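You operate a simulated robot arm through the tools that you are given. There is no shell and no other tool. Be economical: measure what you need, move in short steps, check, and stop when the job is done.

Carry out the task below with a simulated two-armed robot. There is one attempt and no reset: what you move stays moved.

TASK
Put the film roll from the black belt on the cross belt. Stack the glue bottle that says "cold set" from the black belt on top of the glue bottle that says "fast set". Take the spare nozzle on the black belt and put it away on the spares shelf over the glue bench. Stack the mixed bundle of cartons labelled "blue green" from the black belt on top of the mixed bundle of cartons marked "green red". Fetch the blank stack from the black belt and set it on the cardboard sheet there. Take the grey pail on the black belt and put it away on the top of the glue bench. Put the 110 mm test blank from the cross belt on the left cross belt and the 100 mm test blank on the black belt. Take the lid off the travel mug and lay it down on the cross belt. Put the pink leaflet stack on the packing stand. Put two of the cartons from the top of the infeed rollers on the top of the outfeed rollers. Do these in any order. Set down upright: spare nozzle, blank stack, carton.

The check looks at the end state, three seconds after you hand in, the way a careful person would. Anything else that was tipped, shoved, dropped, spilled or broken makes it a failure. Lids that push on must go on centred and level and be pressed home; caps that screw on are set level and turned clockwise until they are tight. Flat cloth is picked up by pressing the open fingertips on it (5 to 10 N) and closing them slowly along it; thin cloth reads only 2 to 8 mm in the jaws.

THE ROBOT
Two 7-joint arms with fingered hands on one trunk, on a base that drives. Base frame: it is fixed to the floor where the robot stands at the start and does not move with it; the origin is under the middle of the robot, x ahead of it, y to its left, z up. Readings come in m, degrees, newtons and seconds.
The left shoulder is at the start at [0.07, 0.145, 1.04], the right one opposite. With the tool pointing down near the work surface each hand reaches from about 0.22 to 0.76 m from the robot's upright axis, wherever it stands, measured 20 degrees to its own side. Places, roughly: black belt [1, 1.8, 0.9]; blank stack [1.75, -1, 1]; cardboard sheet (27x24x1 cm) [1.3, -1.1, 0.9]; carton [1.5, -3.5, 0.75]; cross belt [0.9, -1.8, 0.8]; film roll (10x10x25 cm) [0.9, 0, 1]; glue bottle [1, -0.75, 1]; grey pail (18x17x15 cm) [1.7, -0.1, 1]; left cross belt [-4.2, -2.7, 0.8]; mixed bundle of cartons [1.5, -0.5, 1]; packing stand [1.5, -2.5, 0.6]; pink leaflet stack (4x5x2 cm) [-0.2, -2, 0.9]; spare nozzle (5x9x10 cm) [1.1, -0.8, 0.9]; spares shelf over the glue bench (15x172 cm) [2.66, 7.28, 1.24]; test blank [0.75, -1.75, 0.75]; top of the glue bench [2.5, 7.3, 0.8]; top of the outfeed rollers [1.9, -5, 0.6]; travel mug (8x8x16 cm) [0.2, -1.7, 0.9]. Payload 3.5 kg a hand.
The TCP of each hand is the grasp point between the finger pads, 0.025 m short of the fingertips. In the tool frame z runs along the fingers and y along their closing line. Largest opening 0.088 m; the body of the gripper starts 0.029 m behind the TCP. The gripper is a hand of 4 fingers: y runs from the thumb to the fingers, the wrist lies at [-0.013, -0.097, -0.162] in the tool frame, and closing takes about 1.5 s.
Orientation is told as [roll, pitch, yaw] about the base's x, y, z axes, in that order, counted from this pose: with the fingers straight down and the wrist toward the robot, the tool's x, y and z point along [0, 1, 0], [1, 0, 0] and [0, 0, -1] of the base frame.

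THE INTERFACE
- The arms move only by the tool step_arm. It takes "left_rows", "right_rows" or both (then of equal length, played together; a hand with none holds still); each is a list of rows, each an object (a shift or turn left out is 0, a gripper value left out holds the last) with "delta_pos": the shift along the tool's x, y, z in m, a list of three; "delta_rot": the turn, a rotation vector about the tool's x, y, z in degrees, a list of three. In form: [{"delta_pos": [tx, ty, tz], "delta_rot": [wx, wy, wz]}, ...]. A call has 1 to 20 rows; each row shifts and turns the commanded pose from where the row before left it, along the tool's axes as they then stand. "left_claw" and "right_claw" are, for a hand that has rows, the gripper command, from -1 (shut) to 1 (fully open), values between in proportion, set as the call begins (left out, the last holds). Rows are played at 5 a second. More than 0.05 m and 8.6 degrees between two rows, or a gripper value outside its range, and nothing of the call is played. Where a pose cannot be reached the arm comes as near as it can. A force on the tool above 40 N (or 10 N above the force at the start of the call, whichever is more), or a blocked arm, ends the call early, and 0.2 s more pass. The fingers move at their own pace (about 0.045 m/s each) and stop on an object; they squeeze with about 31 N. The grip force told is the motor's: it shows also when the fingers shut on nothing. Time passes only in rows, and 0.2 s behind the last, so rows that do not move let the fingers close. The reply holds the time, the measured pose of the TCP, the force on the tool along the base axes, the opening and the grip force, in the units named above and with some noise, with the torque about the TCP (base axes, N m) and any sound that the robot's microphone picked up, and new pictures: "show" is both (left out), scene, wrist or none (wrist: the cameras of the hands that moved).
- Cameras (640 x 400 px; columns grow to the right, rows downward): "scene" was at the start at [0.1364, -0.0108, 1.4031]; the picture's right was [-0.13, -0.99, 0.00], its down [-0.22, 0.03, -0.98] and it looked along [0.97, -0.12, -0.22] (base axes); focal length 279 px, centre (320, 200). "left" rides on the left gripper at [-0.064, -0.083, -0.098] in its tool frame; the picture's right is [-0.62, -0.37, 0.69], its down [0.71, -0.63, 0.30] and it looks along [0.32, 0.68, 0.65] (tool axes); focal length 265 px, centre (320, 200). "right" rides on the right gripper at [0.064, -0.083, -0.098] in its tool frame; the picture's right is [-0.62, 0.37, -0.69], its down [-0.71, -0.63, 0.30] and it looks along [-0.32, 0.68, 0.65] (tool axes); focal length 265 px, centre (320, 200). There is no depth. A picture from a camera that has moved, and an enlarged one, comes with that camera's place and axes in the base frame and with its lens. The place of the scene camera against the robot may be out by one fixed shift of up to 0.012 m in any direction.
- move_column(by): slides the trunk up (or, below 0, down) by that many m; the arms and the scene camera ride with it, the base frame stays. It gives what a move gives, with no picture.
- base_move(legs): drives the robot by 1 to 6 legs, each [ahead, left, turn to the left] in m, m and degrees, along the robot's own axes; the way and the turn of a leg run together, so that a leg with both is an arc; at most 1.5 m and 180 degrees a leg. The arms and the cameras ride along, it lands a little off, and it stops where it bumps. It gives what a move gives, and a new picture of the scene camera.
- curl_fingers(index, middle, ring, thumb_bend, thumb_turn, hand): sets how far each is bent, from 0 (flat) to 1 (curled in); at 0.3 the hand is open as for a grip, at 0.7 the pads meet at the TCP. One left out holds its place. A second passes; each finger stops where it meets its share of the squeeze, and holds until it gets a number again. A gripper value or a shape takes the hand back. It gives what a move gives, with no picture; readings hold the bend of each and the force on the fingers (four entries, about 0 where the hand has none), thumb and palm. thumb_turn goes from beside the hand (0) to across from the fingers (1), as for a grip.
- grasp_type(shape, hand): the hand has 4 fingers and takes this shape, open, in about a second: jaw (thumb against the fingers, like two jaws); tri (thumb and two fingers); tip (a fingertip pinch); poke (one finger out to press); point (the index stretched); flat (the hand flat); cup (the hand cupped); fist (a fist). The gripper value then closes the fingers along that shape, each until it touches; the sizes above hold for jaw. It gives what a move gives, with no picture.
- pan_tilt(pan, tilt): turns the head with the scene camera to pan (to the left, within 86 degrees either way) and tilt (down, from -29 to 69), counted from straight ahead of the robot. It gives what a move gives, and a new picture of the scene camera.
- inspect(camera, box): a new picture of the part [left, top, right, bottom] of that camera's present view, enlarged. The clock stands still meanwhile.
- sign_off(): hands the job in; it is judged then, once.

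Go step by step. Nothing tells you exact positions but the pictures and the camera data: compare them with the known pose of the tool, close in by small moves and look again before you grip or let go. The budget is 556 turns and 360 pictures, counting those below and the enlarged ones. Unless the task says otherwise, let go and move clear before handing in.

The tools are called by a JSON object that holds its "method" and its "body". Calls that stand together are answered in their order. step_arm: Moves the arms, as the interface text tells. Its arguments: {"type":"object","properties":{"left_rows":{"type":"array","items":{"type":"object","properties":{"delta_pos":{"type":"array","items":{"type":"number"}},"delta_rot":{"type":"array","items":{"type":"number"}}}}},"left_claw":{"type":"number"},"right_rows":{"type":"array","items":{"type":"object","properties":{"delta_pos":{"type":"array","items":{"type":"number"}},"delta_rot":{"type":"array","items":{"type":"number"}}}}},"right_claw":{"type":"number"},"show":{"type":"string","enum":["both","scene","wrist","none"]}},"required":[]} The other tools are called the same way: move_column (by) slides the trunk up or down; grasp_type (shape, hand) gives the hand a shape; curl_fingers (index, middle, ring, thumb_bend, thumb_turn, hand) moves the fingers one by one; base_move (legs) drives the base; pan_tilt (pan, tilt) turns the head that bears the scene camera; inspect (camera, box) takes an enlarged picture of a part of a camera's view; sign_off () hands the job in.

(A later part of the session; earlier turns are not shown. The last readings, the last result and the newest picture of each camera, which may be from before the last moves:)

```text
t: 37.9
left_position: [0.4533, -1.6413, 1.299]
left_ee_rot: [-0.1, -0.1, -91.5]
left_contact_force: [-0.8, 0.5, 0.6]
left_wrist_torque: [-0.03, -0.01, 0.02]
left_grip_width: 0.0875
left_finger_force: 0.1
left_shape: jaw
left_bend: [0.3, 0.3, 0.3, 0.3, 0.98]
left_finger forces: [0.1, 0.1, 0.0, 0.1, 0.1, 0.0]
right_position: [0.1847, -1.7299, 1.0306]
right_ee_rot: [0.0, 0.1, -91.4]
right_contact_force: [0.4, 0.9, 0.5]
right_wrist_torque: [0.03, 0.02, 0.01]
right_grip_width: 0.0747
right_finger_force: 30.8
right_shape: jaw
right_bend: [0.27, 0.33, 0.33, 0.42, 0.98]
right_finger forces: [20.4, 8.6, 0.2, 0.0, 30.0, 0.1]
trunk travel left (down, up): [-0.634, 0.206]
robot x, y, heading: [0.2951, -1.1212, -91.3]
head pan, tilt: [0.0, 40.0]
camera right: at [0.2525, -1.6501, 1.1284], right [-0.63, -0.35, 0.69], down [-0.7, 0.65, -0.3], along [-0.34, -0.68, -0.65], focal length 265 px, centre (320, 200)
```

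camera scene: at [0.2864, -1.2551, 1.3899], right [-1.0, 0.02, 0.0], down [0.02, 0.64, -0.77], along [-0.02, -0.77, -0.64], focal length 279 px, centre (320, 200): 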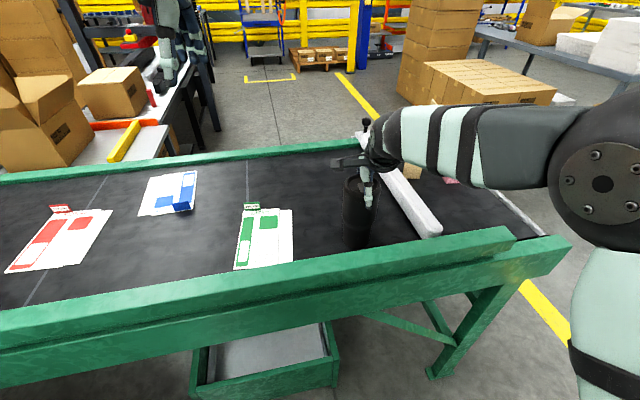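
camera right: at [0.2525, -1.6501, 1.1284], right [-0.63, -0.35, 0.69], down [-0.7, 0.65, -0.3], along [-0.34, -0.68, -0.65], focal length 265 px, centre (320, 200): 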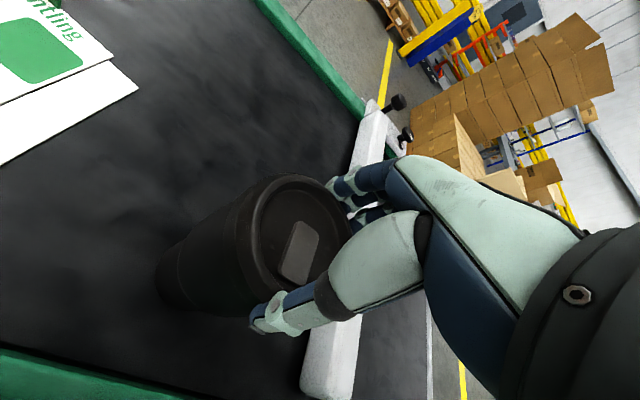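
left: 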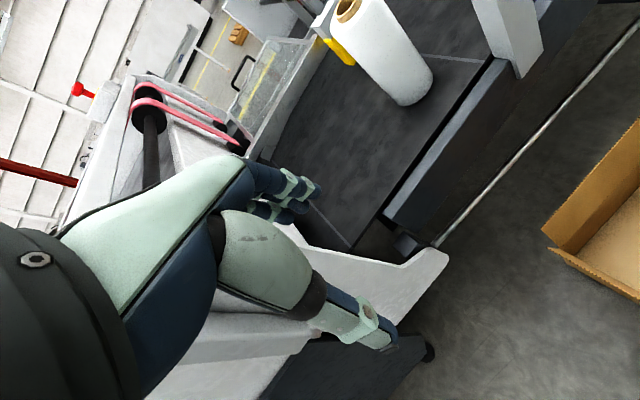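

Lid is gripped; pull up gently and watch the force.

{"method": "step_arm", "body": {"right_rows": [{"delta_pos": [0, 0, -0.005]}, {"delta_pos": [0, 0, -0.005]}, {"delta_pos": [0, 0, -0.005]}, {"delta_pos": [0, 0, -0.005]}]}}

```text
t: 38.9
left_position: [0.4526, -1.641, 1.2993]
left_ee_rot: [0.0, 0.0, -91.4]
left_contact_force: [-0.6, 0.5, 0.0]
left_wrist_torque: [0.03, -0.02, 0.01]
left_grip_width: 0.0877
left_finger_force: 0.1
left_shape: jaw
left_bend: [0.3, 0.3, 0.3, 0.3, 0.98]
left_finger forces: [0.0, 0.0, 0.0, 0.1, 0.0, 0.0]
right_position: [0.1851, -1.7308, 1.0495]
right_ee_rot: [0.0, 0.0, -91.4]
right_contact_force: [0.6, -0.3, -3.5]
right_wrist_torque: [0.03, -0.01, -0.01]
right_grip_width: 0.0747
right_finger_force: 31.5
right_shape: jaw
right_bend: [0.27, 0.33, 0.33, 0.42, 0.98]
right_finger forces: [20.4, 8.7, 0.3, 0.0, 29.9, 0.0]
trunk travel left (down, up): [-0.634, 0.206]
robot x, y, heading: [0.2946, -1.117, -91.5]
head pan, tilt: [0.0, 40.0]
camera scene: at [0.2863, -1.2552, 1.3899], right [-1.0, 0.02, 0.0], down [0.02, 0.64, -0.77], along [-0.02, -0.77, -0.64], focal length 279 px, centre (320, 200)
camera right: at [0.2519, -1.6501, 1.147], right [-0.63, -0.35, 0.69], down [-0.7, 0.65, -0.3], along [-0.34, -0.67, -0.65], focal length 265 px, centre (320, 200)
```

scene: 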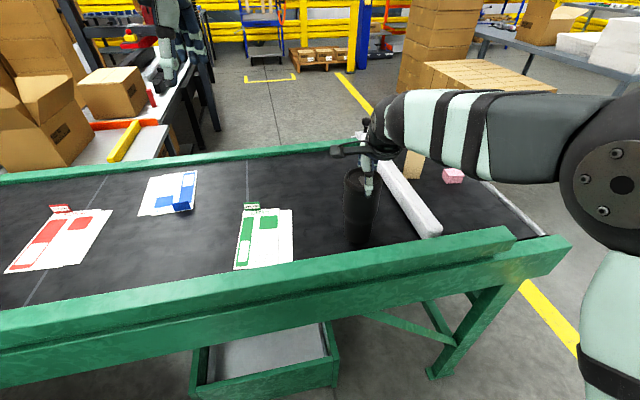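
right: 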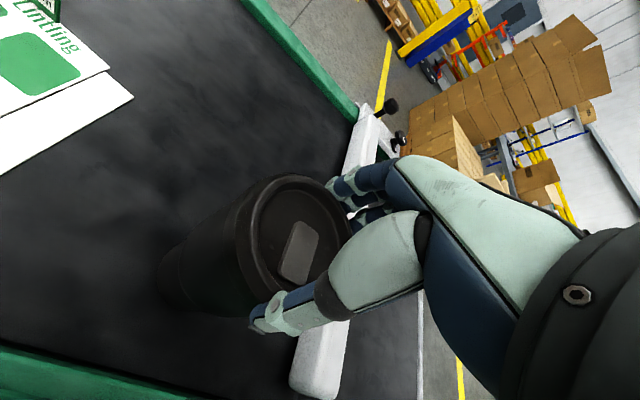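

The mug comes up with the lid (3.5 N), so I set it back and hold the body with the left hand. First lower and preposition the left hand tilted 45°.

{"method": "step_arm", "body": {"right_rows": [{"delta_pos": [0, 0, 0.005]}, {"delta_pos": [0, 0, 0.005]}, {"delta_pos": [0, 0, 0.005]}, {"delta_pos": [0, 0, 0.0035]}, {}, {}], "left_rows": [{"delta_rot": [0, -7.5, 0]}, {"delta_rot": [0, -7.5, 0]}, {"delta_rot": [0, -7.5, 0]}, {"delta_rot": [0, -7.5, 0]}, {"delta_rot": [0, -7.5, 0]}, {"delta_rot": [0, -7.5, 0]}], "show": "none"}}

{"method": "curl_fingers", "body": {"hand": "left", "index": 0.22, "middle": 0.22, "ring": 0.22, "thumb_bend": 0.24}}

{"method": "step_arm", "body": {"left_rows": [{"delta_pos": [0.025, 0.01, 0.04]}, {"delta_pos": [0.025, 0.01, 0.04]}, {"delta_pos": [0.025, 0.01, 0.04]}, {"delta_pos": [0.025, 0.01, 0.04]}, {"delta_pos": [0.025, 0.01, 0.04]}, {"delta_pos": [0.025, 0.01, 0.04]}, {"delta_pos": [0.025, 0.01, 0.04]}, {"delta_pos": [0.02, 0.01, 0.035]}, {"delta_pos": [0.018, 0.009, 0.029]}]}}

```text
t: 40.3
left_position: [0.4542, -1.6417, 1.2979]
left_ee_rot: [-45.1, 0.0, -91.4]
left_contact_force: [0.0, 0.3, 0.1]
left_wrist_torque: [-0.01, 0.02, 0.0]
left_grip_width: 0.0876
left_finger_force: 0.1
left_shape: jaw
left_bend: [0.3, 0.3, 0.3, 0.3, 0.98]
left_finger forces: [0.0, 0.0, 0.0, 0.0, 0.0, 0.0]
right_position: [0.1863, -1.7301, 1.0332]
right_ee_rot: [0.1, 0.1, -91.4]
right_contact_force: [0.3, -0.1, -1.2]
right_wrist_torque: [0.0, 0.03, 0.03]
right_grip_width: 0.075
right_finger_force: 30.8
right_shape: jaw
right_bend: [0.27, 0.33, 0.33, 0.42, 0.99]
right_finger forces: [20.4, 8.8, 0.4, 0.0, 30.1, 0.1]
trunk travel left (down, up): [-0.634, 0.206]
robot x, y, heading: [0.2975, -1.1201, -91.6]
head pan, tilt: [0.0, 40.0]
```

```text
t: 41.3
left_position: [0.4516, -1.6412, 1.2981]
left_ee_rot: [-45.0, 0.0, -91.3]
left_contact_force: [0.5, 0.6, -0.7]
left_wrist_torque: [0.04, -0.03, -0.01]
left_grip_width: 0.0982
left_finger_force: 0.0
left_shape: fingers
left_bend: [0.22, 0.22, 0.22, 0.24, 0.98]
left_finger forces: [0.0, 0.0, 0.1, 0.0, 0.0, 0.0]
right_position: [0.185, -1.7317, 1.0322]
right_ee_rot: [0.0, 0.1, -91.4]
right_contact_force: [-0.2, 0.0, -1.7]
right_wrist_torque: [0.01, -0.01, -0.01]
right_grip_width: 0.0748
right_finger_force: 31.0
right_shape: jaw
right_bend: [0.27, 0.33, 0.33, 0.42, 0.99]
right_finger forces: [20.4, 8.9, 0.4, 0.1, 30.0, 0.1]
trunk travel left (down, up): [-0.634, 0.206]
robot x, y, heading: [0.2953, -1.1213, -91.6]
head pan, tilt: [0.0, 40.0]
```

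```text
t: 43.3
left_position: [0.3577, -1.7279, 0.9037]
left_ee_rot: [-45.0, 0.1, -91.4]
left_contact_force: [-0.4, 0.0, 0.0]
left_wrist_torque: [0.01, 0.0, 0.0]
left_grip_width: 0.0982
left_finger_force: 0.1
left_shape: fingers
left_bend: [0.22, 0.22, 0.22, 0.24, 0.98]
left_finger forces: [0.0, 0.1, 0.1, 0.1, 0.1, 0.0]
right_position: [0.1853, -1.7309, 1.0322]
right_ee_rot: [-0.1, 0.0, -91.4]
right_contact_force: [-0.3, 0.6, -1.6]
right_wrist_torque: [0.12, -0.03, 0.05]
right_grip_width: 0.0749
right_finger_force: 31.0
right_shape: jaw
right_bend: [0.27, 0.33, 0.33, 0.42, 0.99]
right_finger forces: [20.2, 8.8, 0.3, 0.1, 30.8, 0.0]
trunk travel left (down, up): [-0.634, 0.206]
robot x, y, heading: [0.2963, -1.1221, -91.5]
head pan, tilt: [0.0, 40.0]
camera scene: at [0.2862, -1.2562, 1.3898], right [-1.0, 0.02, 0.0], down [0.02, 0.64, -0.77], along [-0.02, -0.77, -0.64], focal length 279 px, centre (320, 200)
camera left: at [0.3839, -1.6451, 1.0185], right [-0.92, 0.39, -0.05], down [0.31, 0.62, -0.72], along [-0.25, -0.68, -0.69], focal length 265 px, centre (320, 200)
```

scene: 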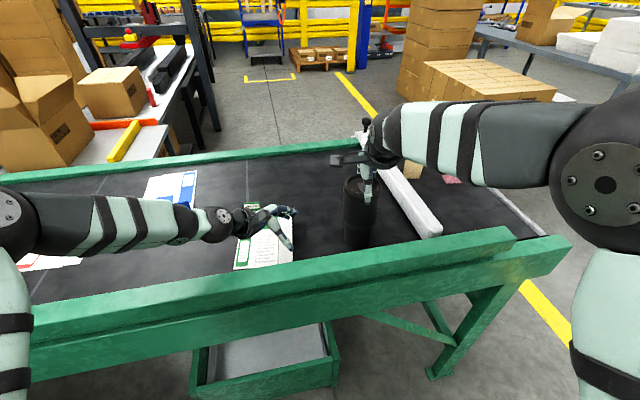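
left: 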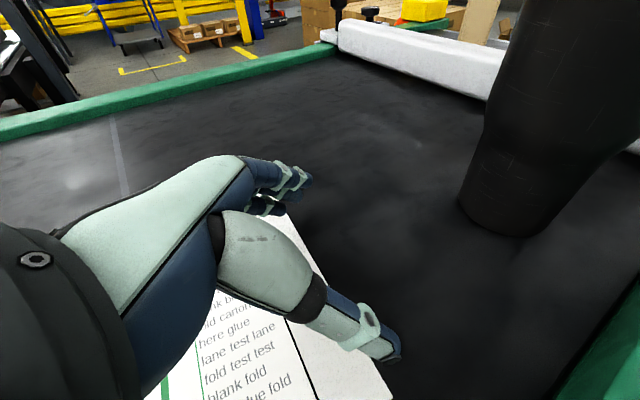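

{"method": "step_arm", "body": {"left_rows": [{"delta_pos": [-0.02, 0, 0.02]}, {"delta_pos": [-0.02, 0, 0.02]}, {"delta_pos": [-0.02, 0, 0.02]}, {"delta_pos": [-0.02, 0, 0.02]}, {"delta_pos": [-0.017, 0, 0.017]}]}}

```text
t: 44.5
left_position: [0.2177, -1.725, 0.9044]
left_ee_rot: [-44.9, 0.0, -91.4]
left_contact_force: [-0.8, -1.7, 0.4]
left_wrist_torque: [0.01, -0.01, -0.01]
left_grip_width: 0.0981
left_finger_force: 0.1
left_shape: fingers
left_bend: [0.22, 0.22, 0.22, 0.24, 0.98]
left_finger forces: [0.1, 0.0, 0.1, 0.0, 0.0, 0.1]
right_position: [0.1852, -1.7308, 1.031]
right_ee_rot: [0.1, 0.0, -91.4]
right_contact_force: [0.2, -0.7, -2.8]
right_wrist_torque: [0.03, -0.03, -0.01]
right_grip_width: 0.0748
right_finger_force: 31.2
right_shape: jaw
right_bend: [0.27, 0.33, 0.33, 0.42, 0.99]
right_finger forces: [20.5, 8.8, 0.3, 0.0, 30.5, 0.0]
trunk travel left (down, up): [-0.634, 0.206]
robot x, y, heading: [0.2961, -1.1195, -91.1]
head pan, tilt: [0.0, 40.0]
camera scene: at [0.2854, -1.2554, 1.3898], right [-1.0, 0.02, 0.0], down [0.02, 0.64, -0.77], along [-0.02, -0.77, -0.64], focal length 279 px, centre (320, 200)
camera left: at [0.2451, -1.6423, 1.0192], right [-0.92, 0.39, -0.05], down [0.31, 0.62, -0.72], along [-0.25, -0.68, -0.69], focal length 265 px, centre (320, 200)
```

scene: 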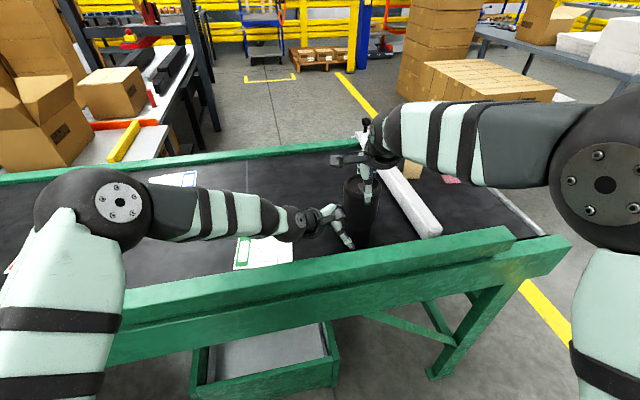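
left: 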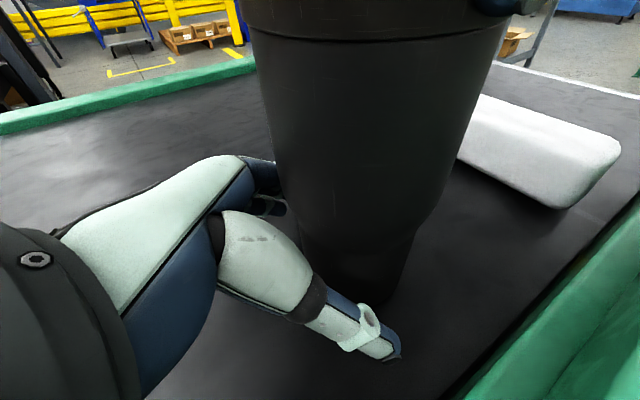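

{"method": "step_arm", "body": {"left_rows": [{"delta_pos": [-0.008, 0, 0.008]}], "show": "none"}}

{"method": "step_arm", "body": {"left_rows": [{}, {}, {}, {}, {}, {}, {}, {}], "left_claw": -1}}

```text
t: 44.9
left_position: [0.2081, -1.7251, 0.9034]
left_ee_rot: [-44.9, 0.2, -91.2]
left_contact_force: [1.3, -0.4, -0.3]
left_wrist_torque: [0.03, 0.07, 0.06]
left_grip_width: 0.0984
left_finger_force: 0.7
left_shape: fingers
left_bend: [0.22, 0.22, 0.22, 0.24, 0.98]
left_finger forces: [1.5, 0.0, 0.0, 0.0, 0.0, 0.1]
right_position: [0.1841, -1.7305, 1.032]
right_ee_rot: [0.1, 0.0, -91.4]
right_contact_force: [-1.1, 0.3, -2.1]
right_wrist_torque: [0.04, 0.03, -0.04]
right_grip_width: 0.0747
right_finger_force: 31.2
right_shape: jaw
right_bend: [0.27, 0.33, 0.33, 0.42, 0.99]
right_finger forces: [20.5, 9.0, 0.4, 0.0, 30.5, 0.0]
trunk travel left (down, up): [-0.634, 0.206]
robot x, y, heading: [0.294, -1.1196, -91.3]
head pan, tilt: [0.0, 40.0]
```

```text
t: 46.7
left_position: [0.2104, -1.7242, 0.904]
left_ee_rot: [-45.0, 0.0, -91.4]
left_contact_force: [3.5, -1.1, 0.0]
left_wrist_torque: [0.16, -0.02, 0.08]
left_grip_width: 0.0579
left_finger_force: 31.3
left_shape: jaw
left_bend: [0.31, 0.34, 0.34, 0.71, 1.0]
left_finger forces: [20.8, 7.7, 0.0, 0.1, 27.4, 0.0]
right_position: [0.1852, -1.7303, 1.031]
right_ee_rot: [0.0, 0.0, -91.3]
right_contact_force: [-1.7, 1.0, -0.5]
right_wrist_torque: [0.02, 0.05, 0.02]
right_grip_width: 0.075
right_finger_force: 31.0
right_shape: jaw
right_bend: [0.27, 0.33, 0.34, 0.42, 0.99]
right_finger forces: [19.8, 8.6, 2.2, 0.1, 32.7, 0.1]
trunk travel left (down, up): [-0.634, 0.206]
robot x, y, heading: [0.2917, -1.1209, -91.3]
head pan, tilt: [0.0, 40.0]
heard: snap
camera scene: at [0.2868, -1.255, 1.3899], right [-1.0, 0.02, 0.0], down [0.02, 0.64, -0.77], along [-0.02, -0.77, -0.64], focal length 279 px, centre (320, 200)
camera left: at [0.2361, -1.6415, 1.0193], right [-0.92, 0.39, -0.05], down [0.31, 0.62, -0.72], along [-0.25, -0.68, -0.69], focal length 265 px, centre (320, 200)
```

scene: 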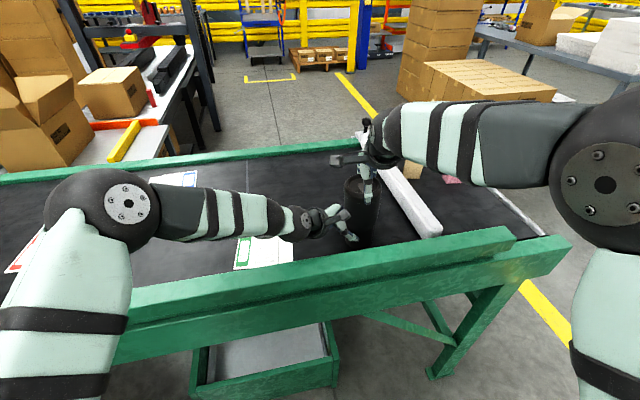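
left: 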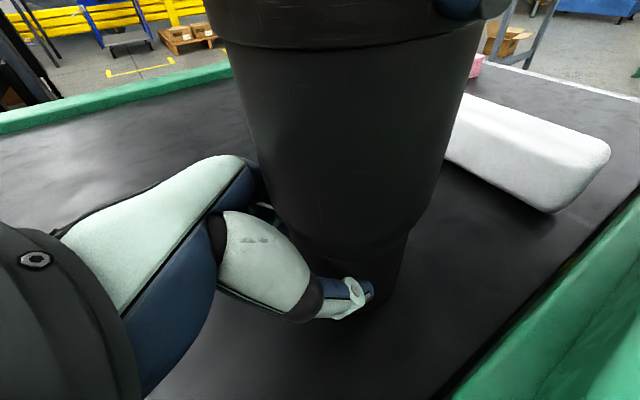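

A snap was heard; now lift the lid with the right hand while the left holds the body.

{"method": "step_arm", "body": {"right_rows": [{"delta_pos": [0, 0, -0.005]}, {"delta_pos": [0, 0, -0.005]}, {"delta_pos": [0, 0, -0.01]}, {"delta_pos": [0, 0, -0.01]}]}}

```text
t: 47.7
left_position: [0.2086, -1.7236, 0.9035]
left_ee_rot: [-45.1, 0.1, -91.5]
left_contact_force: [-0.6, 0.7, -0.5]
left_wrist_torque: [0.12, 0.01, 0.02]
left_grip_width: 0.0577
left_finger_force: 31.1
left_shape: jaw
left_bend: [0.31, 0.34, 0.34, 0.71, 1.0]
left_finger forces: [18.1, 7.3, 0.0, 0.0, 27.6, 0.0]
right_position: [0.1846, -1.7303, 1.063]
right_ee_rot: [-0.1, 0.1, -91.4]
right_contact_force: [-0.1, 0.1, -0.5]
right_wrist_torque: [-0.01, 0.01, -0.01]
right_grip_width: 0.0749
right_finger_force: 30.8
right_shape: jaw
right_bend: [0.27, 0.33, 0.35, 0.42, 0.99]
right_finger forces: [20.7, 8.4, 1.8, 0.0, 31.4, 0.0]
trunk travel left (down, up): [-0.634, 0.206]
robot x, y, heading: [0.295, -1.1224, -91.4]
head pan, tilt: [0.0, 40.0]
camera scene: at [0.286, -1.2548, 1.3899], right [-1.0, 0.02, 0.0], down [0.02, 0.64, -0.77], along [-0.02, -0.77, -0.64], focal length 279 px, centre (320, 200)
camera right: at [0.2514, -1.6502, 1.1589], right [-0.63, -0.35, 0.69], down [-0.7, 0.65, -0.3], along [-0.34, -0.68, -0.65], focal length 265 px, centre (320, 200)
```

scene: 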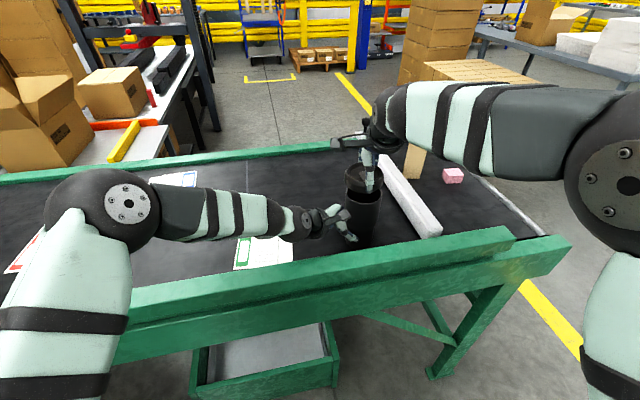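
right: 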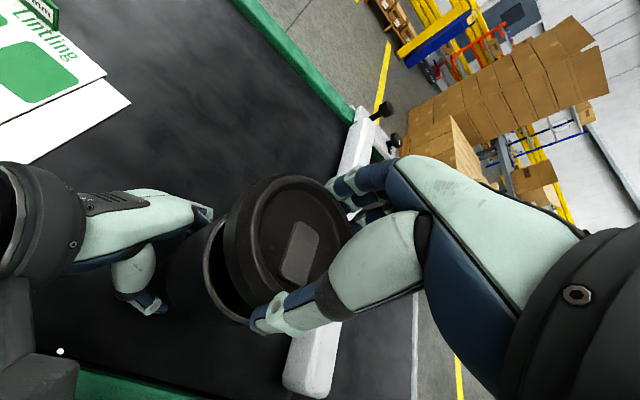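

Lid is off. Release the mug with the left hand and back away.

{"method": "curl_fingers", "body": {"hand": "left", "index": 0.22, "middle": 0.22, "ring": 0.22, "thumb_bend": 0.24}}

{"method": "step_arm", "body": {"left_rows": [{"delta_pos": [0.01, 0, -0.01]}, {"delta_pos": [0.02, 0, -0.02]}, {"delta_pos": [0.02, 0, -0.02]}, {"delta_pos": [0.025, 0, -0.025]}, {"delta_pos": [0.025, 0, -0.025]}, {"delta_pos": [0.01, 0, -0.03]}, {"delta_pos": [0, 0, -0.045]}, {"delta_pos": [0, 0, -0.045]}, {"delta_pos": [-0.01, 0, -0.045]}, {"delta_pos": [-0.01, 0, -0.045]}], "right_rows": [{"delta_pos": [0, 0, -0.01]}, {"delta_pos": [0, 0, -0.02]}, {"delta_pos": [0, 0, -0.02]}, {}, {}, {}, {}, {}, {}, {}]}}

```text
t: 48.7
left_position: [0.2078, -1.725, 0.9045]
left_ee_rot: [-45.1, 0.0, -91.3]
left_contact_force: [0.8, -1.3, -0.8]
left_wrist_torque: [0.01, 0.02, 0.03]
left_grip_width: 0.0979
left_finger_force: 0.2
left_shape: fingers
left_bend: [0.22, 0.22, 0.22, 0.24, 1.0]
left_finger forces: [0.8, 0.0, 0.1, 0.1, 0.1, 0.1]
right_position: [0.1842, -1.7308, 1.0622]
right_ee_rot: [-0.1, 0.1, -91.4]
right_contact_force: [-0.9, -0.2, -0.8]
right_wrist_torque: [-0.02, -0.01, 0.0]
right_grip_width: 0.0749
right_finger_force: 30.8
right_shape: jaw
right_bend: [0.27, 0.33, 0.35, 0.42, 0.99]
right_finger forces: [20.6, 8.4, 1.6, 0.0, 31.4, 0.1]
trunk travel left (down, up): [-0.634, 0.206]
robot x, y, heading: [0.2959, -1.1228, -91.3]
head pan, tilt: [0.0, 40.0]
```

```text
t: 50.9
left_position: [0.4926, -1.7305, 1.0635]
left_ee_rot: [-45.1, 0.0, -91.5]
left_contact_force: [1.0, 0.1, -0.2]
left_wrist_torque: [0.01, 0.0, 0.0]
left_grip_width: 0.0978
left_finger_force: 0.0
left_shape: fingers
left_bend: [0.22, 0.22, 0.22, 0.24, 1.0]
left_finger forces: [0.1, 0.1, 0.0, 0.0, 0.0, 0.1]
right_position: [0.1855, -1.7296, 1.1124]
right_ee_rot: [0.1, 0.0, -91.4]
right_contact_force: [-0.8, -0.1, -0.9]
right_wrist_torque: [0.0, 0.0, 0.01]
right_grip_width: 0.0745
right_finger_force: 30.6
right_shape: jaw
right_bend: [0.27, 0.33, 0.35, 0.42, 0.99]
right_finger forces: [20.6, 8.3, 1.8, 0.0, 31.4, 0.0]
trunk travel left (down, up): [-0.634, 0.206]
robot x, y, heading: [0.2971, -1.1175, -91.6]
head pan, tilt: [0.0, 40.0]
camera scene: at [0.287, -1.2539, 1.39], right [-1.0, 0.02, 0.0], down [0.02, 0.64, -0.77], along [-0.02, -0.77, -0.64], focal length 279 px, centre (320, 200)
camera right: at [0.2521, -1.6494, 1.2086], right [-0.63, -0.35, 0.69], down [-0.7, 0.65, -0.3], along [-0.34, -0.68, -0.65], focal length 265 px, centre (320, 200)
camera left: at [0.519, -1.6481, 1.1776], right [-0.92, 0.39, -0.05], down [0.3, 0.62, -0.72], along [-0.25, -0.68, -0.69], focal length 265 px, centre (320, 200)
```

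scene: 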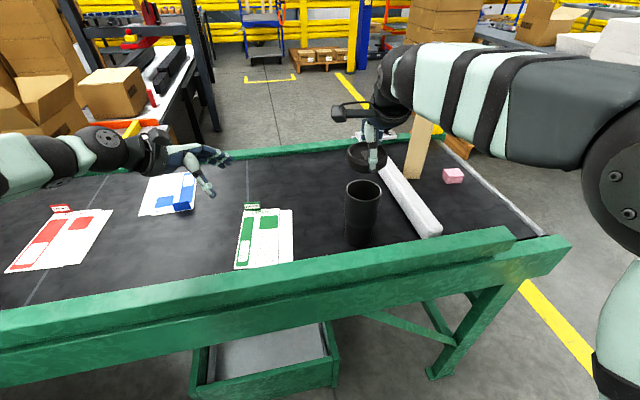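
right: 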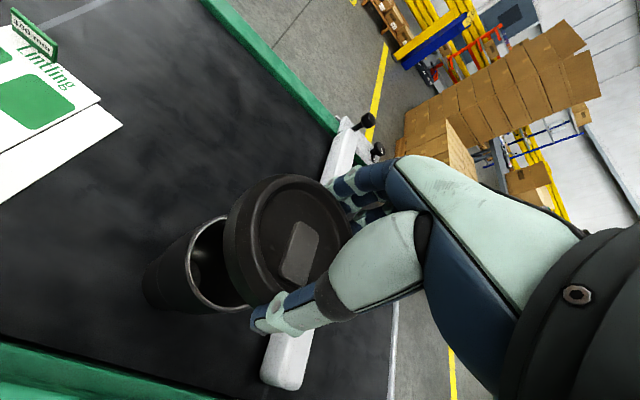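
left: 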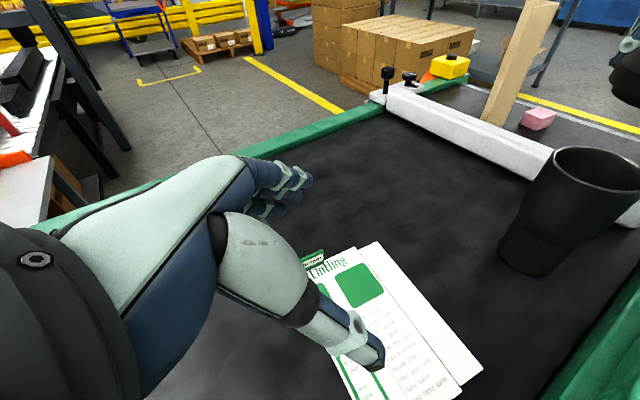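

Mug stands upright. Carry the lid to a free spot near (0.285, -1.83) and lower.

{"method": "step_arm", "body": {"right_rows": [{"delta_pos": [0.035, 0.035, 0]}, {"delta_pos": [0.035, 0.035, 0]}, {"delta_pos": [0.032, 0.03, 0]}, {"delta_pos": [0, 0, 0.04]}, {"delta_pos": [0, 0, 0.04]}, {"delta_pos": [0, 0, 0.04]}]}}

```text
t: 52.3
left_position: [0.4909, -1.7318, 1.0617]
left_ee_rot: [-45.0, 0.0, -91.3]
left_contact_force: [0.6, -0.3, -0.2]
left_wrist_torque: [-0.02, 0.03, 0.01]
left_grip_width: 0.098
left_finger_force: 0.1
left_shape: fingers
left_bend: [0.22, 0.22, 0.22, 0.24, 1.0]
left_finger forces: [0.0, 0.1, 0.0, 0.0, 0.0, 0.0]
right_position: [0.2639, -1.8095, 0.9927]
right_ee_rot: [0.1, -0.1, -91.4]
right_contact_force: [-0.4, 0.4, -0.6]
right_wrist_torque: [0.01, -0.01, -0.04]
right_grip_width: 0.0746
right_finger_force: 30.6
right_shape: jaw
right_bend: [0.27, 0.33, 0.35, 0.42, 0.99]
right_finger forces: [19.6, 8.3, 1.3, 0.1, 29.6, 0.0]
right hand out of reach, approached as far as the arm can: row 3
trunk travel left (down, up): [-0.634, 0.206]
robot x, y, heading: [0.296, -1.1258, -91.3]
head pan, tilt: [0.0, 40.0]
camera scene: at [0.2865, -1.2546, 1.39], right [-1.0, 0.02, 0.0], down [0.02, 0.64, -0.77], along [-0.02, -0.77, -0.64], focal length 279 px, centre (320, 200)
camera right: at [0.3285, -1.7289, 1.0899], right [-0.63, -0.35, 0.69], down [-0.7, 0.65, -0.31], along [-0.34, -0.68, -0.65], focal length 265 px, centre (320, 200)
```

scene: 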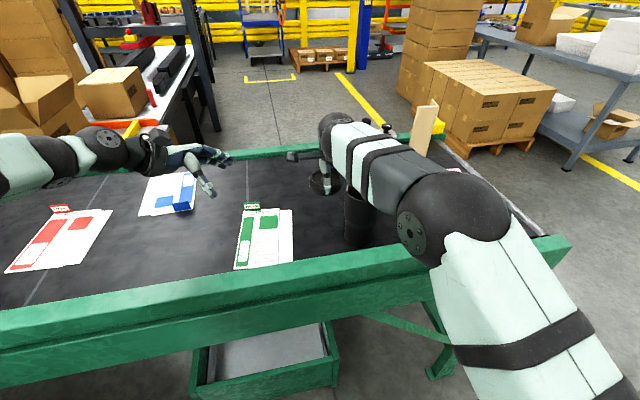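
right: 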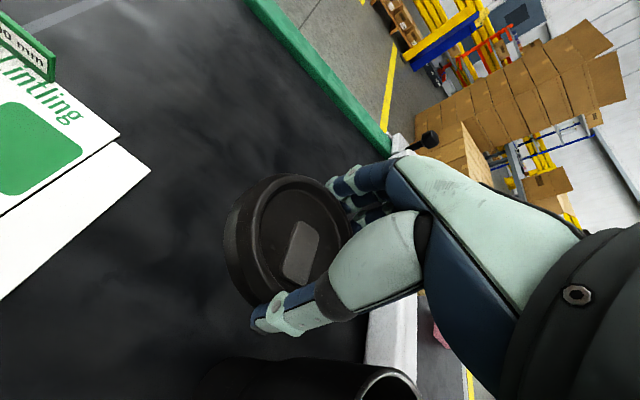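

{"method": "step_arm", "body": {"right_rows": [{"delta_pos": [0, 0, 0.02]}, {"delta_pos": [0, 0, 0.02]}, {"delta_pos": [0, 0, 0.015]}]}}

```text
t: 53.1
left_position: [0.4926, -1.7321, 1.0615]
left_ee_rot: [-45.0, 0.0, -91.4]
left_contact_force: [-0.2, -0.4, -0.4]
left_wrist_torque: [0.01, 0.0, 0.02]
left_grip_width: 0.0978
left_finger_force: 0.1
left_shape: fingers
left_bend: [0.22, 0.22, 0.22, 0.24, 1.0]
left_finger forces: [0.0, 0.0, 0.0, 0.0, 0.1, 0.0]
right_position: [0.2619, -1.8091, 0.9347]
right_ee_rot: [0.0, 0.1, -91.3]
right_contact_force: [-0.5, 0.8, 0.1]
right_wrist_torque: [0.01, 0.03, 0.0]
right_grip_width: 0.0745
right_finger_force: 31.2
right_shape: jaw
right_bend: [0.27, 0.33, 0.35, 0.42, 0.99]
right_finger forces: [19.6, 8.5, 1.2, 0.0, 29.4, 0.0]
trunk travel left (down, up): [-0.634, 0.206]
robot x, y, heading: [0.2941, -1.1192, -91.5]
head pan, tilt: [0.0, 40.0]
camera scene: at [0.2864, -1.2553, 1.3899], right [-1.0, 0.02, 0.0], down [0.02, 0.64, -0.77], along [-0.02, -0.77, -0.64], focal length 279 px, centre (320, 200)
camera right: at [0.3293, -1.7293, 1.032], right [-0.63, -0.35, 0.69], down [-0.7, 0.65, -0.3], along [-0.34, -0.67, -0.65], focal length 265 px, centre (320, 200)
```

scene: 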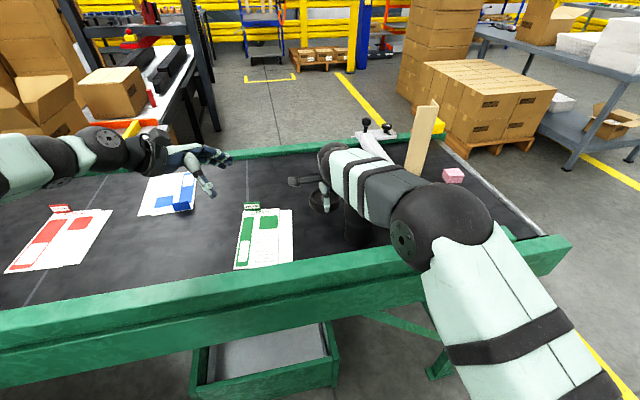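
right: 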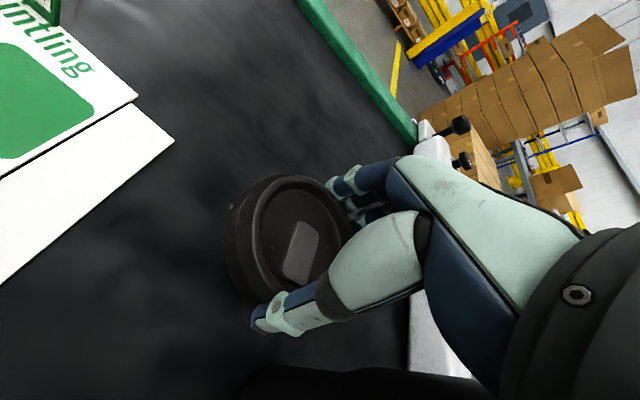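

Forearm is close to the mug; I yaw the hand 30° to swing the wrist away before lowering further.

{"method": "step_arm", "body": {"right_rows": [{"delta_rot": [0, 0, 7.5]}, {"delta_rot": [0, 0, 7.5]}, {"delta_rot": [0, 0, 7.5]}, {"delta_rot": [0, 0, 7.5]}, {"delta_pos": [0, 0, 0.01]}, {"delta_pos": [0, 0, 0.01]}]}}

```text
t: 54.5
left_position: [0.4915, -1.7318, 1.0611]
left_ee_rot: [-45.1, 0.0, -91.3]
left_contact_force: [0.1, 0.3, 0.2]
left_wrist_torque: [-0.01, 0.03, 0.01]
left_grip_width: 0.0979
left_finger_force: 0.1
left_shape: fingers
left_bend: [0.22, 0.22, 0.22, 0.24, 1.0]
left_finger forces: [0.0, 0.0, 0.0, 0.0, 0.1, 0.0]
right_position: [0.2366, -1.7933, 0.9042]
right_ee_rot: [0.0, -0.1, -121.5]
right_contact_force: [-0.2, -0.1, -0.4]
right_wrist_torque: [0.05, 0.08, -0.02]
right_grip_width: 0.0745
right_finger_force: 31.7
right_shape: jaw
right_bend: [0.27, 0.33, 0.35, 0.42, 0.99]
right_finger forces: [19.5, 8.2, 1.2, 0.1, 29.2, 0.4]
right hand out of reach, approached as far as the arm can: row 3
trunk travel left (down, up): [-0.634, 0.206]
robot x, y, heading: [0.2939, -1.1181, -91.4]
head pan, tilt: [0.0, 40.0]
camera scene: at [0.2862, -1.2549, 1.3899], right [-1.0, 0.02, 0.0], down [0.02, 0.64, -0.77], along [-0.02, -0.77, -0.64], focal length 279 px, centre (320, 200)
camera right: at [0.3345, -1.7574, 1.0009], right [-0.72, 0.01, 0.69], down [-0.28, 0.91, -0.3], along [-0.63, -0.41, -0.65], focal length 265 px, centre (320, 200)
```

scene: 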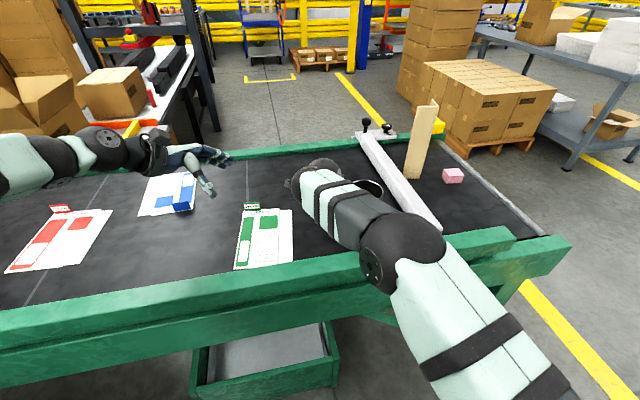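
right: 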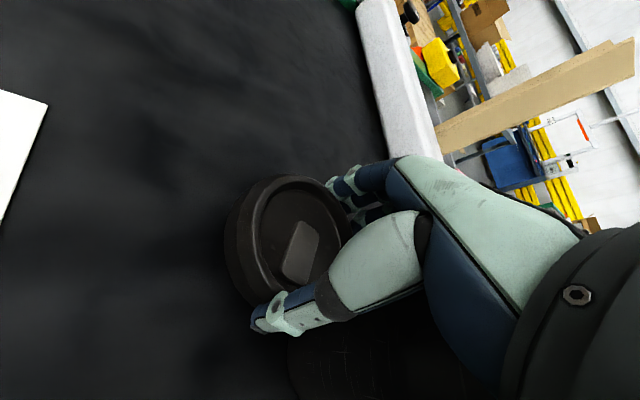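

The hand slid toward the mug due to reach; I raise a bit and drive the base to shift away.

{"method": "step_arm", "body": {"right_rows": [{"delta_pos": [0, 0, -0.02]}, {"delta_pos": [0, 0, -0.02]}], "show": "none"}}

{"method": "base_move", "body": {"legs": [[0.09, 0.05, 0]]}}

```text
t: 55.1
left_position: [0.4913, -1.7316, 1.0603]
left_ee_rot: [-45.0, -0.1, -91.5]
left_contact_force: [1.1, 0.3, -0.4]
left_wrist_torque: [0.03, 0.02, 0.02]
left_grip_width: 0.098
left_finger_force: 0.1
left_shape: fingers
left_bend: [0.22, 0.22, 0.22, 0.24, 1.0]
left_finger forces: [0.0, 0.0, 0.1, 0.0, 0.0, 0.0]
right_position: [0.2367, -1.7927, 0.9441]
right_ee_rot: [0.0, 0.1, -121.4]
right_contact_force: [0.1, 0.6, 0.0]
right_wrist_torque: [0.01, 0.02, 0.0]
right_grip_width: 0.0744
right_finger_force: 31.3
right_shape: jaw
right_bend: [0.27, 0.33, 0.35, 0.42, 0.99]
right_finger forces: [19.5, 8.3, 1.2, 0.0, 29.3, 0.0]
trunk travel left (down, up): [-0.634, 0.206]
robot x, y, heading: [0.2928, -1.1203, -91.5]
head pan, tilt: [0.0, 40.0]
```

```text
t: 56.3
left_position: [0.5371, -1.8216, 1.0622]
left_ee_rot: [-45.0, -0.1, -91.4]
left_contact_force: [0.4, 0.5, -0.8]
left_wrist_torque: [0.0, 0.02, 0.02]
left_grip_width: 0.0979
left_finger_force: 0.0
left_shape: fingers
left_bend: [0.22, 0.22, 0.22, 0.24, 1.0]
left_finger forces: [0.1, 0.0, 0.1, 0.1, 0.0, 0.0]
right_position: [0.2827, -1.8824, 0.9436]
right_ee_rot: [0.1, 0.0, -121.6]
right_contact_force: [-0.4, 0.6, 0.0]
right_wrist_torque: [0.04, -0.01, 0.01]
right_grip_width: 0.0744
right_finger_force: 30.3
right_shape: jaw
right_bend: [0.27, 0.33, 0.35, 0.42, 0.99]
right_finger forces: [19.4, 8.1, 1.2, 0.0, 29.3, 0.0]
trunk travel left (down, up): [-0.634, 0.206]
robot x, y, heading: [0.344, -1.2096, -91.5]
head pan, tilt: [0.0, 40.0]
camera scene: at [0.3339, -1.3445, 1.39], right [-1.0, 0.03, 0.0], down [0.02, 0.64, -0.77], along [-0.02, -0.77, -0.64], focal length 279 px, centre (320, 200)
```

scene: 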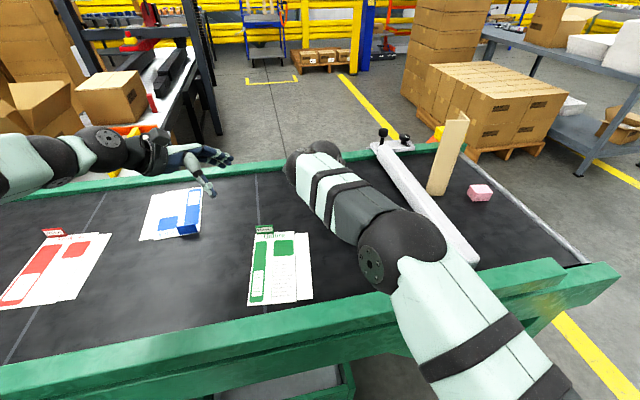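

{"method": "step_arm", "body": {"right_rows": [{"delta_pos": [0, 0, 0.015]}, {"delta_pos": [0, 0, 0.015]}, {"delta_pos": [0, 0, 0.008]}, {"delta_pos": [0, 0, 0.004]}]}}

```text
t: 57.3
left_position: [0.5373, -1.8215, 1.0611]
left_ee_rot: [-45.1, -0.1, -91.5]
left_contact_force: [0.5, 1.1, -0.6]
left_wrist_torque: [0.0, 0.01, -0.04]
left_grip_width: 0.098
left_finger_force: 0.1
left_shape: fingers
left_bend: [0.22, 0.22, 0.22, 0.24, 1.0]
left_finger forces: [0.0, 0.0, 0.0, 0.1, 0.1, 0.0]
right_position: [0.2834, -1.8826, 0.9025]
right_ee_rot: [0.1, -0.1, -121.6]
right_contact_force: [0.6, 0.1, -0.5]
right_wrist_torque: [-0.01, -0.03, 0.01]
right_grip_width: 0.0743
right_finger_force: 30.9
right_shape: jaw
right_bend: [0.27, 0.33, 0.35, 0.42, 0.99]
right_finger forces: [19.4, 8.2, 1.1, 0.0, 29.3, 0.0]
trunk travel left (down, up): [-0.634, 0.206]
robot x, y, heading: [0.3449, -1.2084, -91.5]
head pan, tilt: [0.0, 40.0]
camera scene: at [0.3339, -1.3446, 1.3899], right [-1.0, 0.03, 0.0], down [0.02, 0.64, -0.77], along [-0.02, -0.77, -0.64], focal length 279 px, centre (320, 200)
camera right: at [0.3825, -1.8468, 0.9988], right [-0.72, 0.01, 0.69], down [-0.28, 0.91, -0.3], along [-0.63, -0.41, -0.65], focal length 265 px, centre (320, 200)
```

scene: 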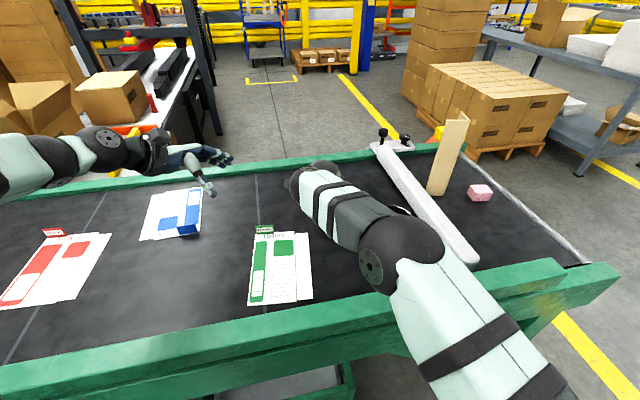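
right: 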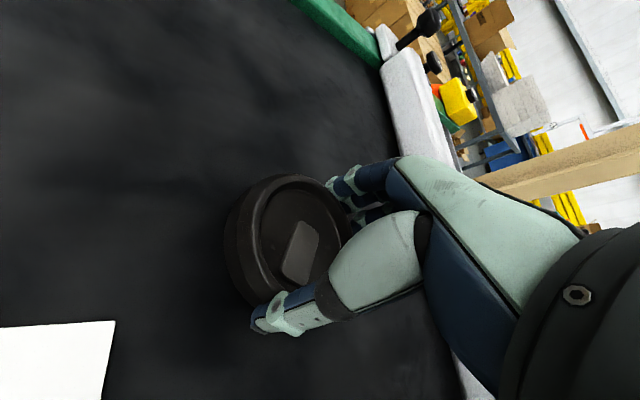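

{"method": "step_arm", "body": {"right_rows": [{"delta_pos": [0, 0, 0.004]}, {"delta_pos": [0, 0, 0.004]}, {"delta_pos": [0, 0, 0.004]}, {"delta_pos": [0, 0, 0.004]}], "show": "wrist"}}

```text
t: 58.3
left_position: [0.5374, -1.8209, 1.0622]
left_ee_rot: [-45.0, 0.0, -91.4]
left_contact_force: [-0.3, 0.1, 1.2]
left_wrist_torque: [-0.03, -0.01, 0.02]
left_grip_width: 0.0981
left_finger_force: 0.1
left_shape: fingers
left_bend: [0.22, 0.22, 0.22, 0.24, 1.0]
left_finger forces: [0.0, 0.1, 0.0, 0.1, 0.0, 0.1]
right_position: [0.2831, -1.8825, 0.8868]
right_ee_rot: [-0.1, -0.1, -121.6]
right_contact_force: [-0.2, 0.2, 0.8]
right_wrist_torque: [0.06, -0.04, 0.0]
right_grip_width: 0.0744
right_finger_force: 30.7
right_shape: jaw
right_bend: [0.27, 0.34, 0.35, 0.42, 0.99]
right_finger forces: [19.6, 8.3, 1.3, 0.0, 29.5, 0.1]
trunk travel left (down, up): [-0.634, 0.206]
robot x, y, heading: [0.3453, -1.21, -91.5]
head pan, tilt: [0.0, 40.0]
camera right: at [0.3821, -1.8464, 0.9829], right [-0.72, 0.01, 0.69], down [-0.28, 0.91, -0.3], along [-0.63, -0.41, -0.65], focal length 265 px, centre (320, 200)
```

right: 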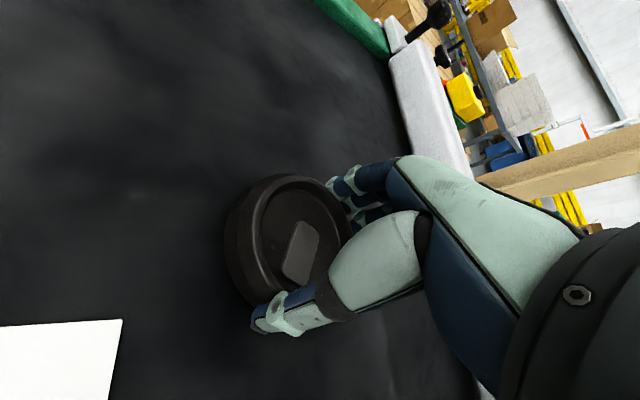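

Nearly down (0.8 N maybe contact). A few more small steps.

{"method": "step_arm", "body": {"right_rows": [{"delta_pos": [0, 0, 0.003]}, {"delta_pos": [0, 0, 0.003]}], "show": "none"}}

```text
t: 58.9
left_position: [0.5373, -1.8199, 1.0631]
left_ee_rot: [-44.9, -0.1, -91.4]
left_contact_force: [-0.1, 1.1, -0.4]
left_wrist_torque: [0.0, -0.01, 0.03]
left_grip_width: 0.098
left_finger_force: 0.1
left_shape: fingers
left_bend: [0.22, 0.22, 0.22, 0.24, 1.0]
left_finger forces: [0.0, 0.0, 0.0, 0.1, 0.0, 0.0]
right_position: [0.2831, -1.882, 0.8844]
right_ee_rot: [0.2, -0.5, -121.6]
right_contact_force: [0.7, -1.5, 15.3]
right_wrist_torque: [0.26, -0.18, 0.0]
right_grip_width: 0.0741
right_finger_force: 31.1
right_shape: jaw
right_bend: [0.27, 0.34, 0.35, 0.42, 0.99]
right_finger forces: [20.6, 8.8, 1.2, 0.0, 30.2, 0.1]
trunk travel left (down, up): [-0.634, 0.206]
robot x, y, heading: [0.3397, -1.2089, -91.5]
head pan, tilt: [0.0, 40.0]
```

Contact. Release and rise.

{"method": "step_arm", "body": {"right_rows": [{"delta_pos": [0, 0, -0.002]}], "show": "none"}}

{"method": "curl_fingers", "body": {"hand": "right", "index": 0.2, "middle": 0.2, "ring": 0.2, "thumb_bend": 0.22}}

{"method": "step_arm", "body": {"right_rows": [{"delta_pos": [0, 0, -0.02]}, {"delta_pos": [0, 0, -0.04]}, {"delta_pos": [0, 0, -0.045]}, {"delta_pos": [0, 0, -0.045]}, {"delta_pos": [0, 0, -0.045]}]}}

```text
t: 59.3
left_position: [0.5383, -1.8203, 1.064]
left_ee_rot: [-44.9, -0.1, -91.5]
left_contact_force: [-0.6, 0.2, -0.5]
left_wrist_torque: [-0.01, -0.01, -0.01]
left_grip_width: 0.0979
left_finger_force: 0.1
left_shape: fingers
left_bend: [0.22, 0.22, 0.22, 0.24, 1.0]
left_finger forces: [0.0, 0.0, 0.1, 0.0, 0.0, 0.0]
right_position: [0.2832, -1.882, 0.8848]
right_ee_rot: [0.1, -0.1, -121.6]
right_contact_force: [0.5, -3.3, 14.0]
right_wrist_torque: [0.15, -0.09, 0.0]
right_grip_width: 0.0741
right_finger_force: 30.9
right_shape: jaw
right_bend: [0.27, 0.33, 0.35, 0.42, 0.99]
right_finger forces: [20.8, 9.3, 1.3, 0.0, 29.1, 0.0]
trunk travel left (down, up): [-0.634, 0.206]
robot x, y, heading: [0.347, -1.2127, -91.2]
head pan, tilt: [0.0, 40.0]
```

```text
t: 60.3
left_position: [0.5378, -1.8229, 1.0618]
left_ee_rot: [-45.0, -0.1, -91.5]
left_contact_force: [-0.3, -0.6, 0.3]
left_wrist_torque: [0.02, 0.02, 0.03]
left_grip_width: 0.0979
left_finger_force: 0.1
left_shape: fingers
left_bend: [0.22, 0.22, 0.22, 0.24, 1.0]
left_finger forces: [0.0, 0.0, 0.0, 0.1, 0.0, 0.1]
right_position: [0.2825, -1.883, 0.8827]
right_ee_rot: [0.0, 0.1, -121.6]
right_contact_force: [0.3, 0.6, -0.3]
right_wrist_torque: [-0.02, -0.02, -0.05]
right_grip_width: 0.1015
right_finger_force: 0.0
right_shape: fingers
right_bend: [0.2, 0.2, 0.2, 0.22, 1.0]
right_finger forces: [0.0, 0.0, 0.0, 0.0, 0.0, 0.1]
trunk travel left (down, up): [-0.634, 0.206]
robot x, y, heading: [0.3406, -1.2084, -91.7]
head pan, tilt: [0.0, 40.0]
```

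```text
t: 61.5
left_position: [0.5363, -1.822, 1.0619]
left_ee_rot: [-45.0, 0.0, -91.5]
left_contact_force: [-0.9, -0.5, 0.0]
left_wrist_torque: [-0.02, -0.02, -0.04]
left_grip_width: 0.098
left_finger_force: 0.1
left_shape: fingers
left_bend: [0.22, 0.22, 0.22, 0.24, 1.0]
left_finger forces: [0.0, 0.0, 0.1, 0.0, 0.0, 0.0]
right_position: [0.258, -1.8664, 1.0599]
right_ee_rot: [-0.1, 0.8, -122.4]
right_contact_force: [-0.3, 0.8, 0.4]
right_wrist_torque: [0.01, 0.01, -0.01]
right_grip_width: 0.1017
right_finger_force: 0.0
right_shape: fingers
right_bend: [0.2, 0.2, 0.2, 0.22, 1.0]
right_finger forces: [0.0, 0.0, 0.1, 0.0, 0.1, 0.0]
right hand out of reach, approached as far as the arm can: row 3, 4, 5
trunk travel left (down, up): [-0.634, 0.206]
robot x, y, heading: [0.3464, -1.2124, -91.2]
head pan, tilt: [0.0, 40.0]
camera scene: at [0.3333, -1.3442, 1.3899], right [-1.0, 0.03, 0.0], down [0.02, 0.64, -0.77], along [-0.02, -0.77, -0.64], focal length 279 px, centre (320, 200)
camera right: at [0.3574, -1.8325, 1.1587], right [-0.73, 0.01, 0.69], down [-0.26, 0.92, -0.3], along [-0.64, -0.4, -0.66], focal length 265 px, centre (320, 200)
```

scene: 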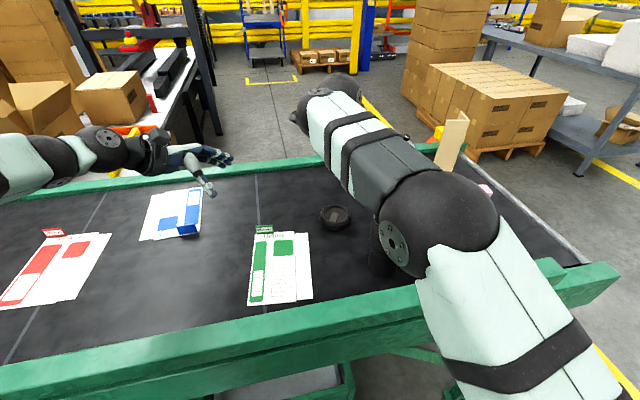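
right: 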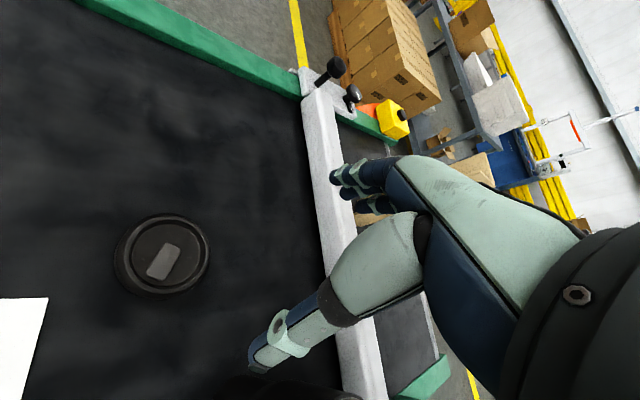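

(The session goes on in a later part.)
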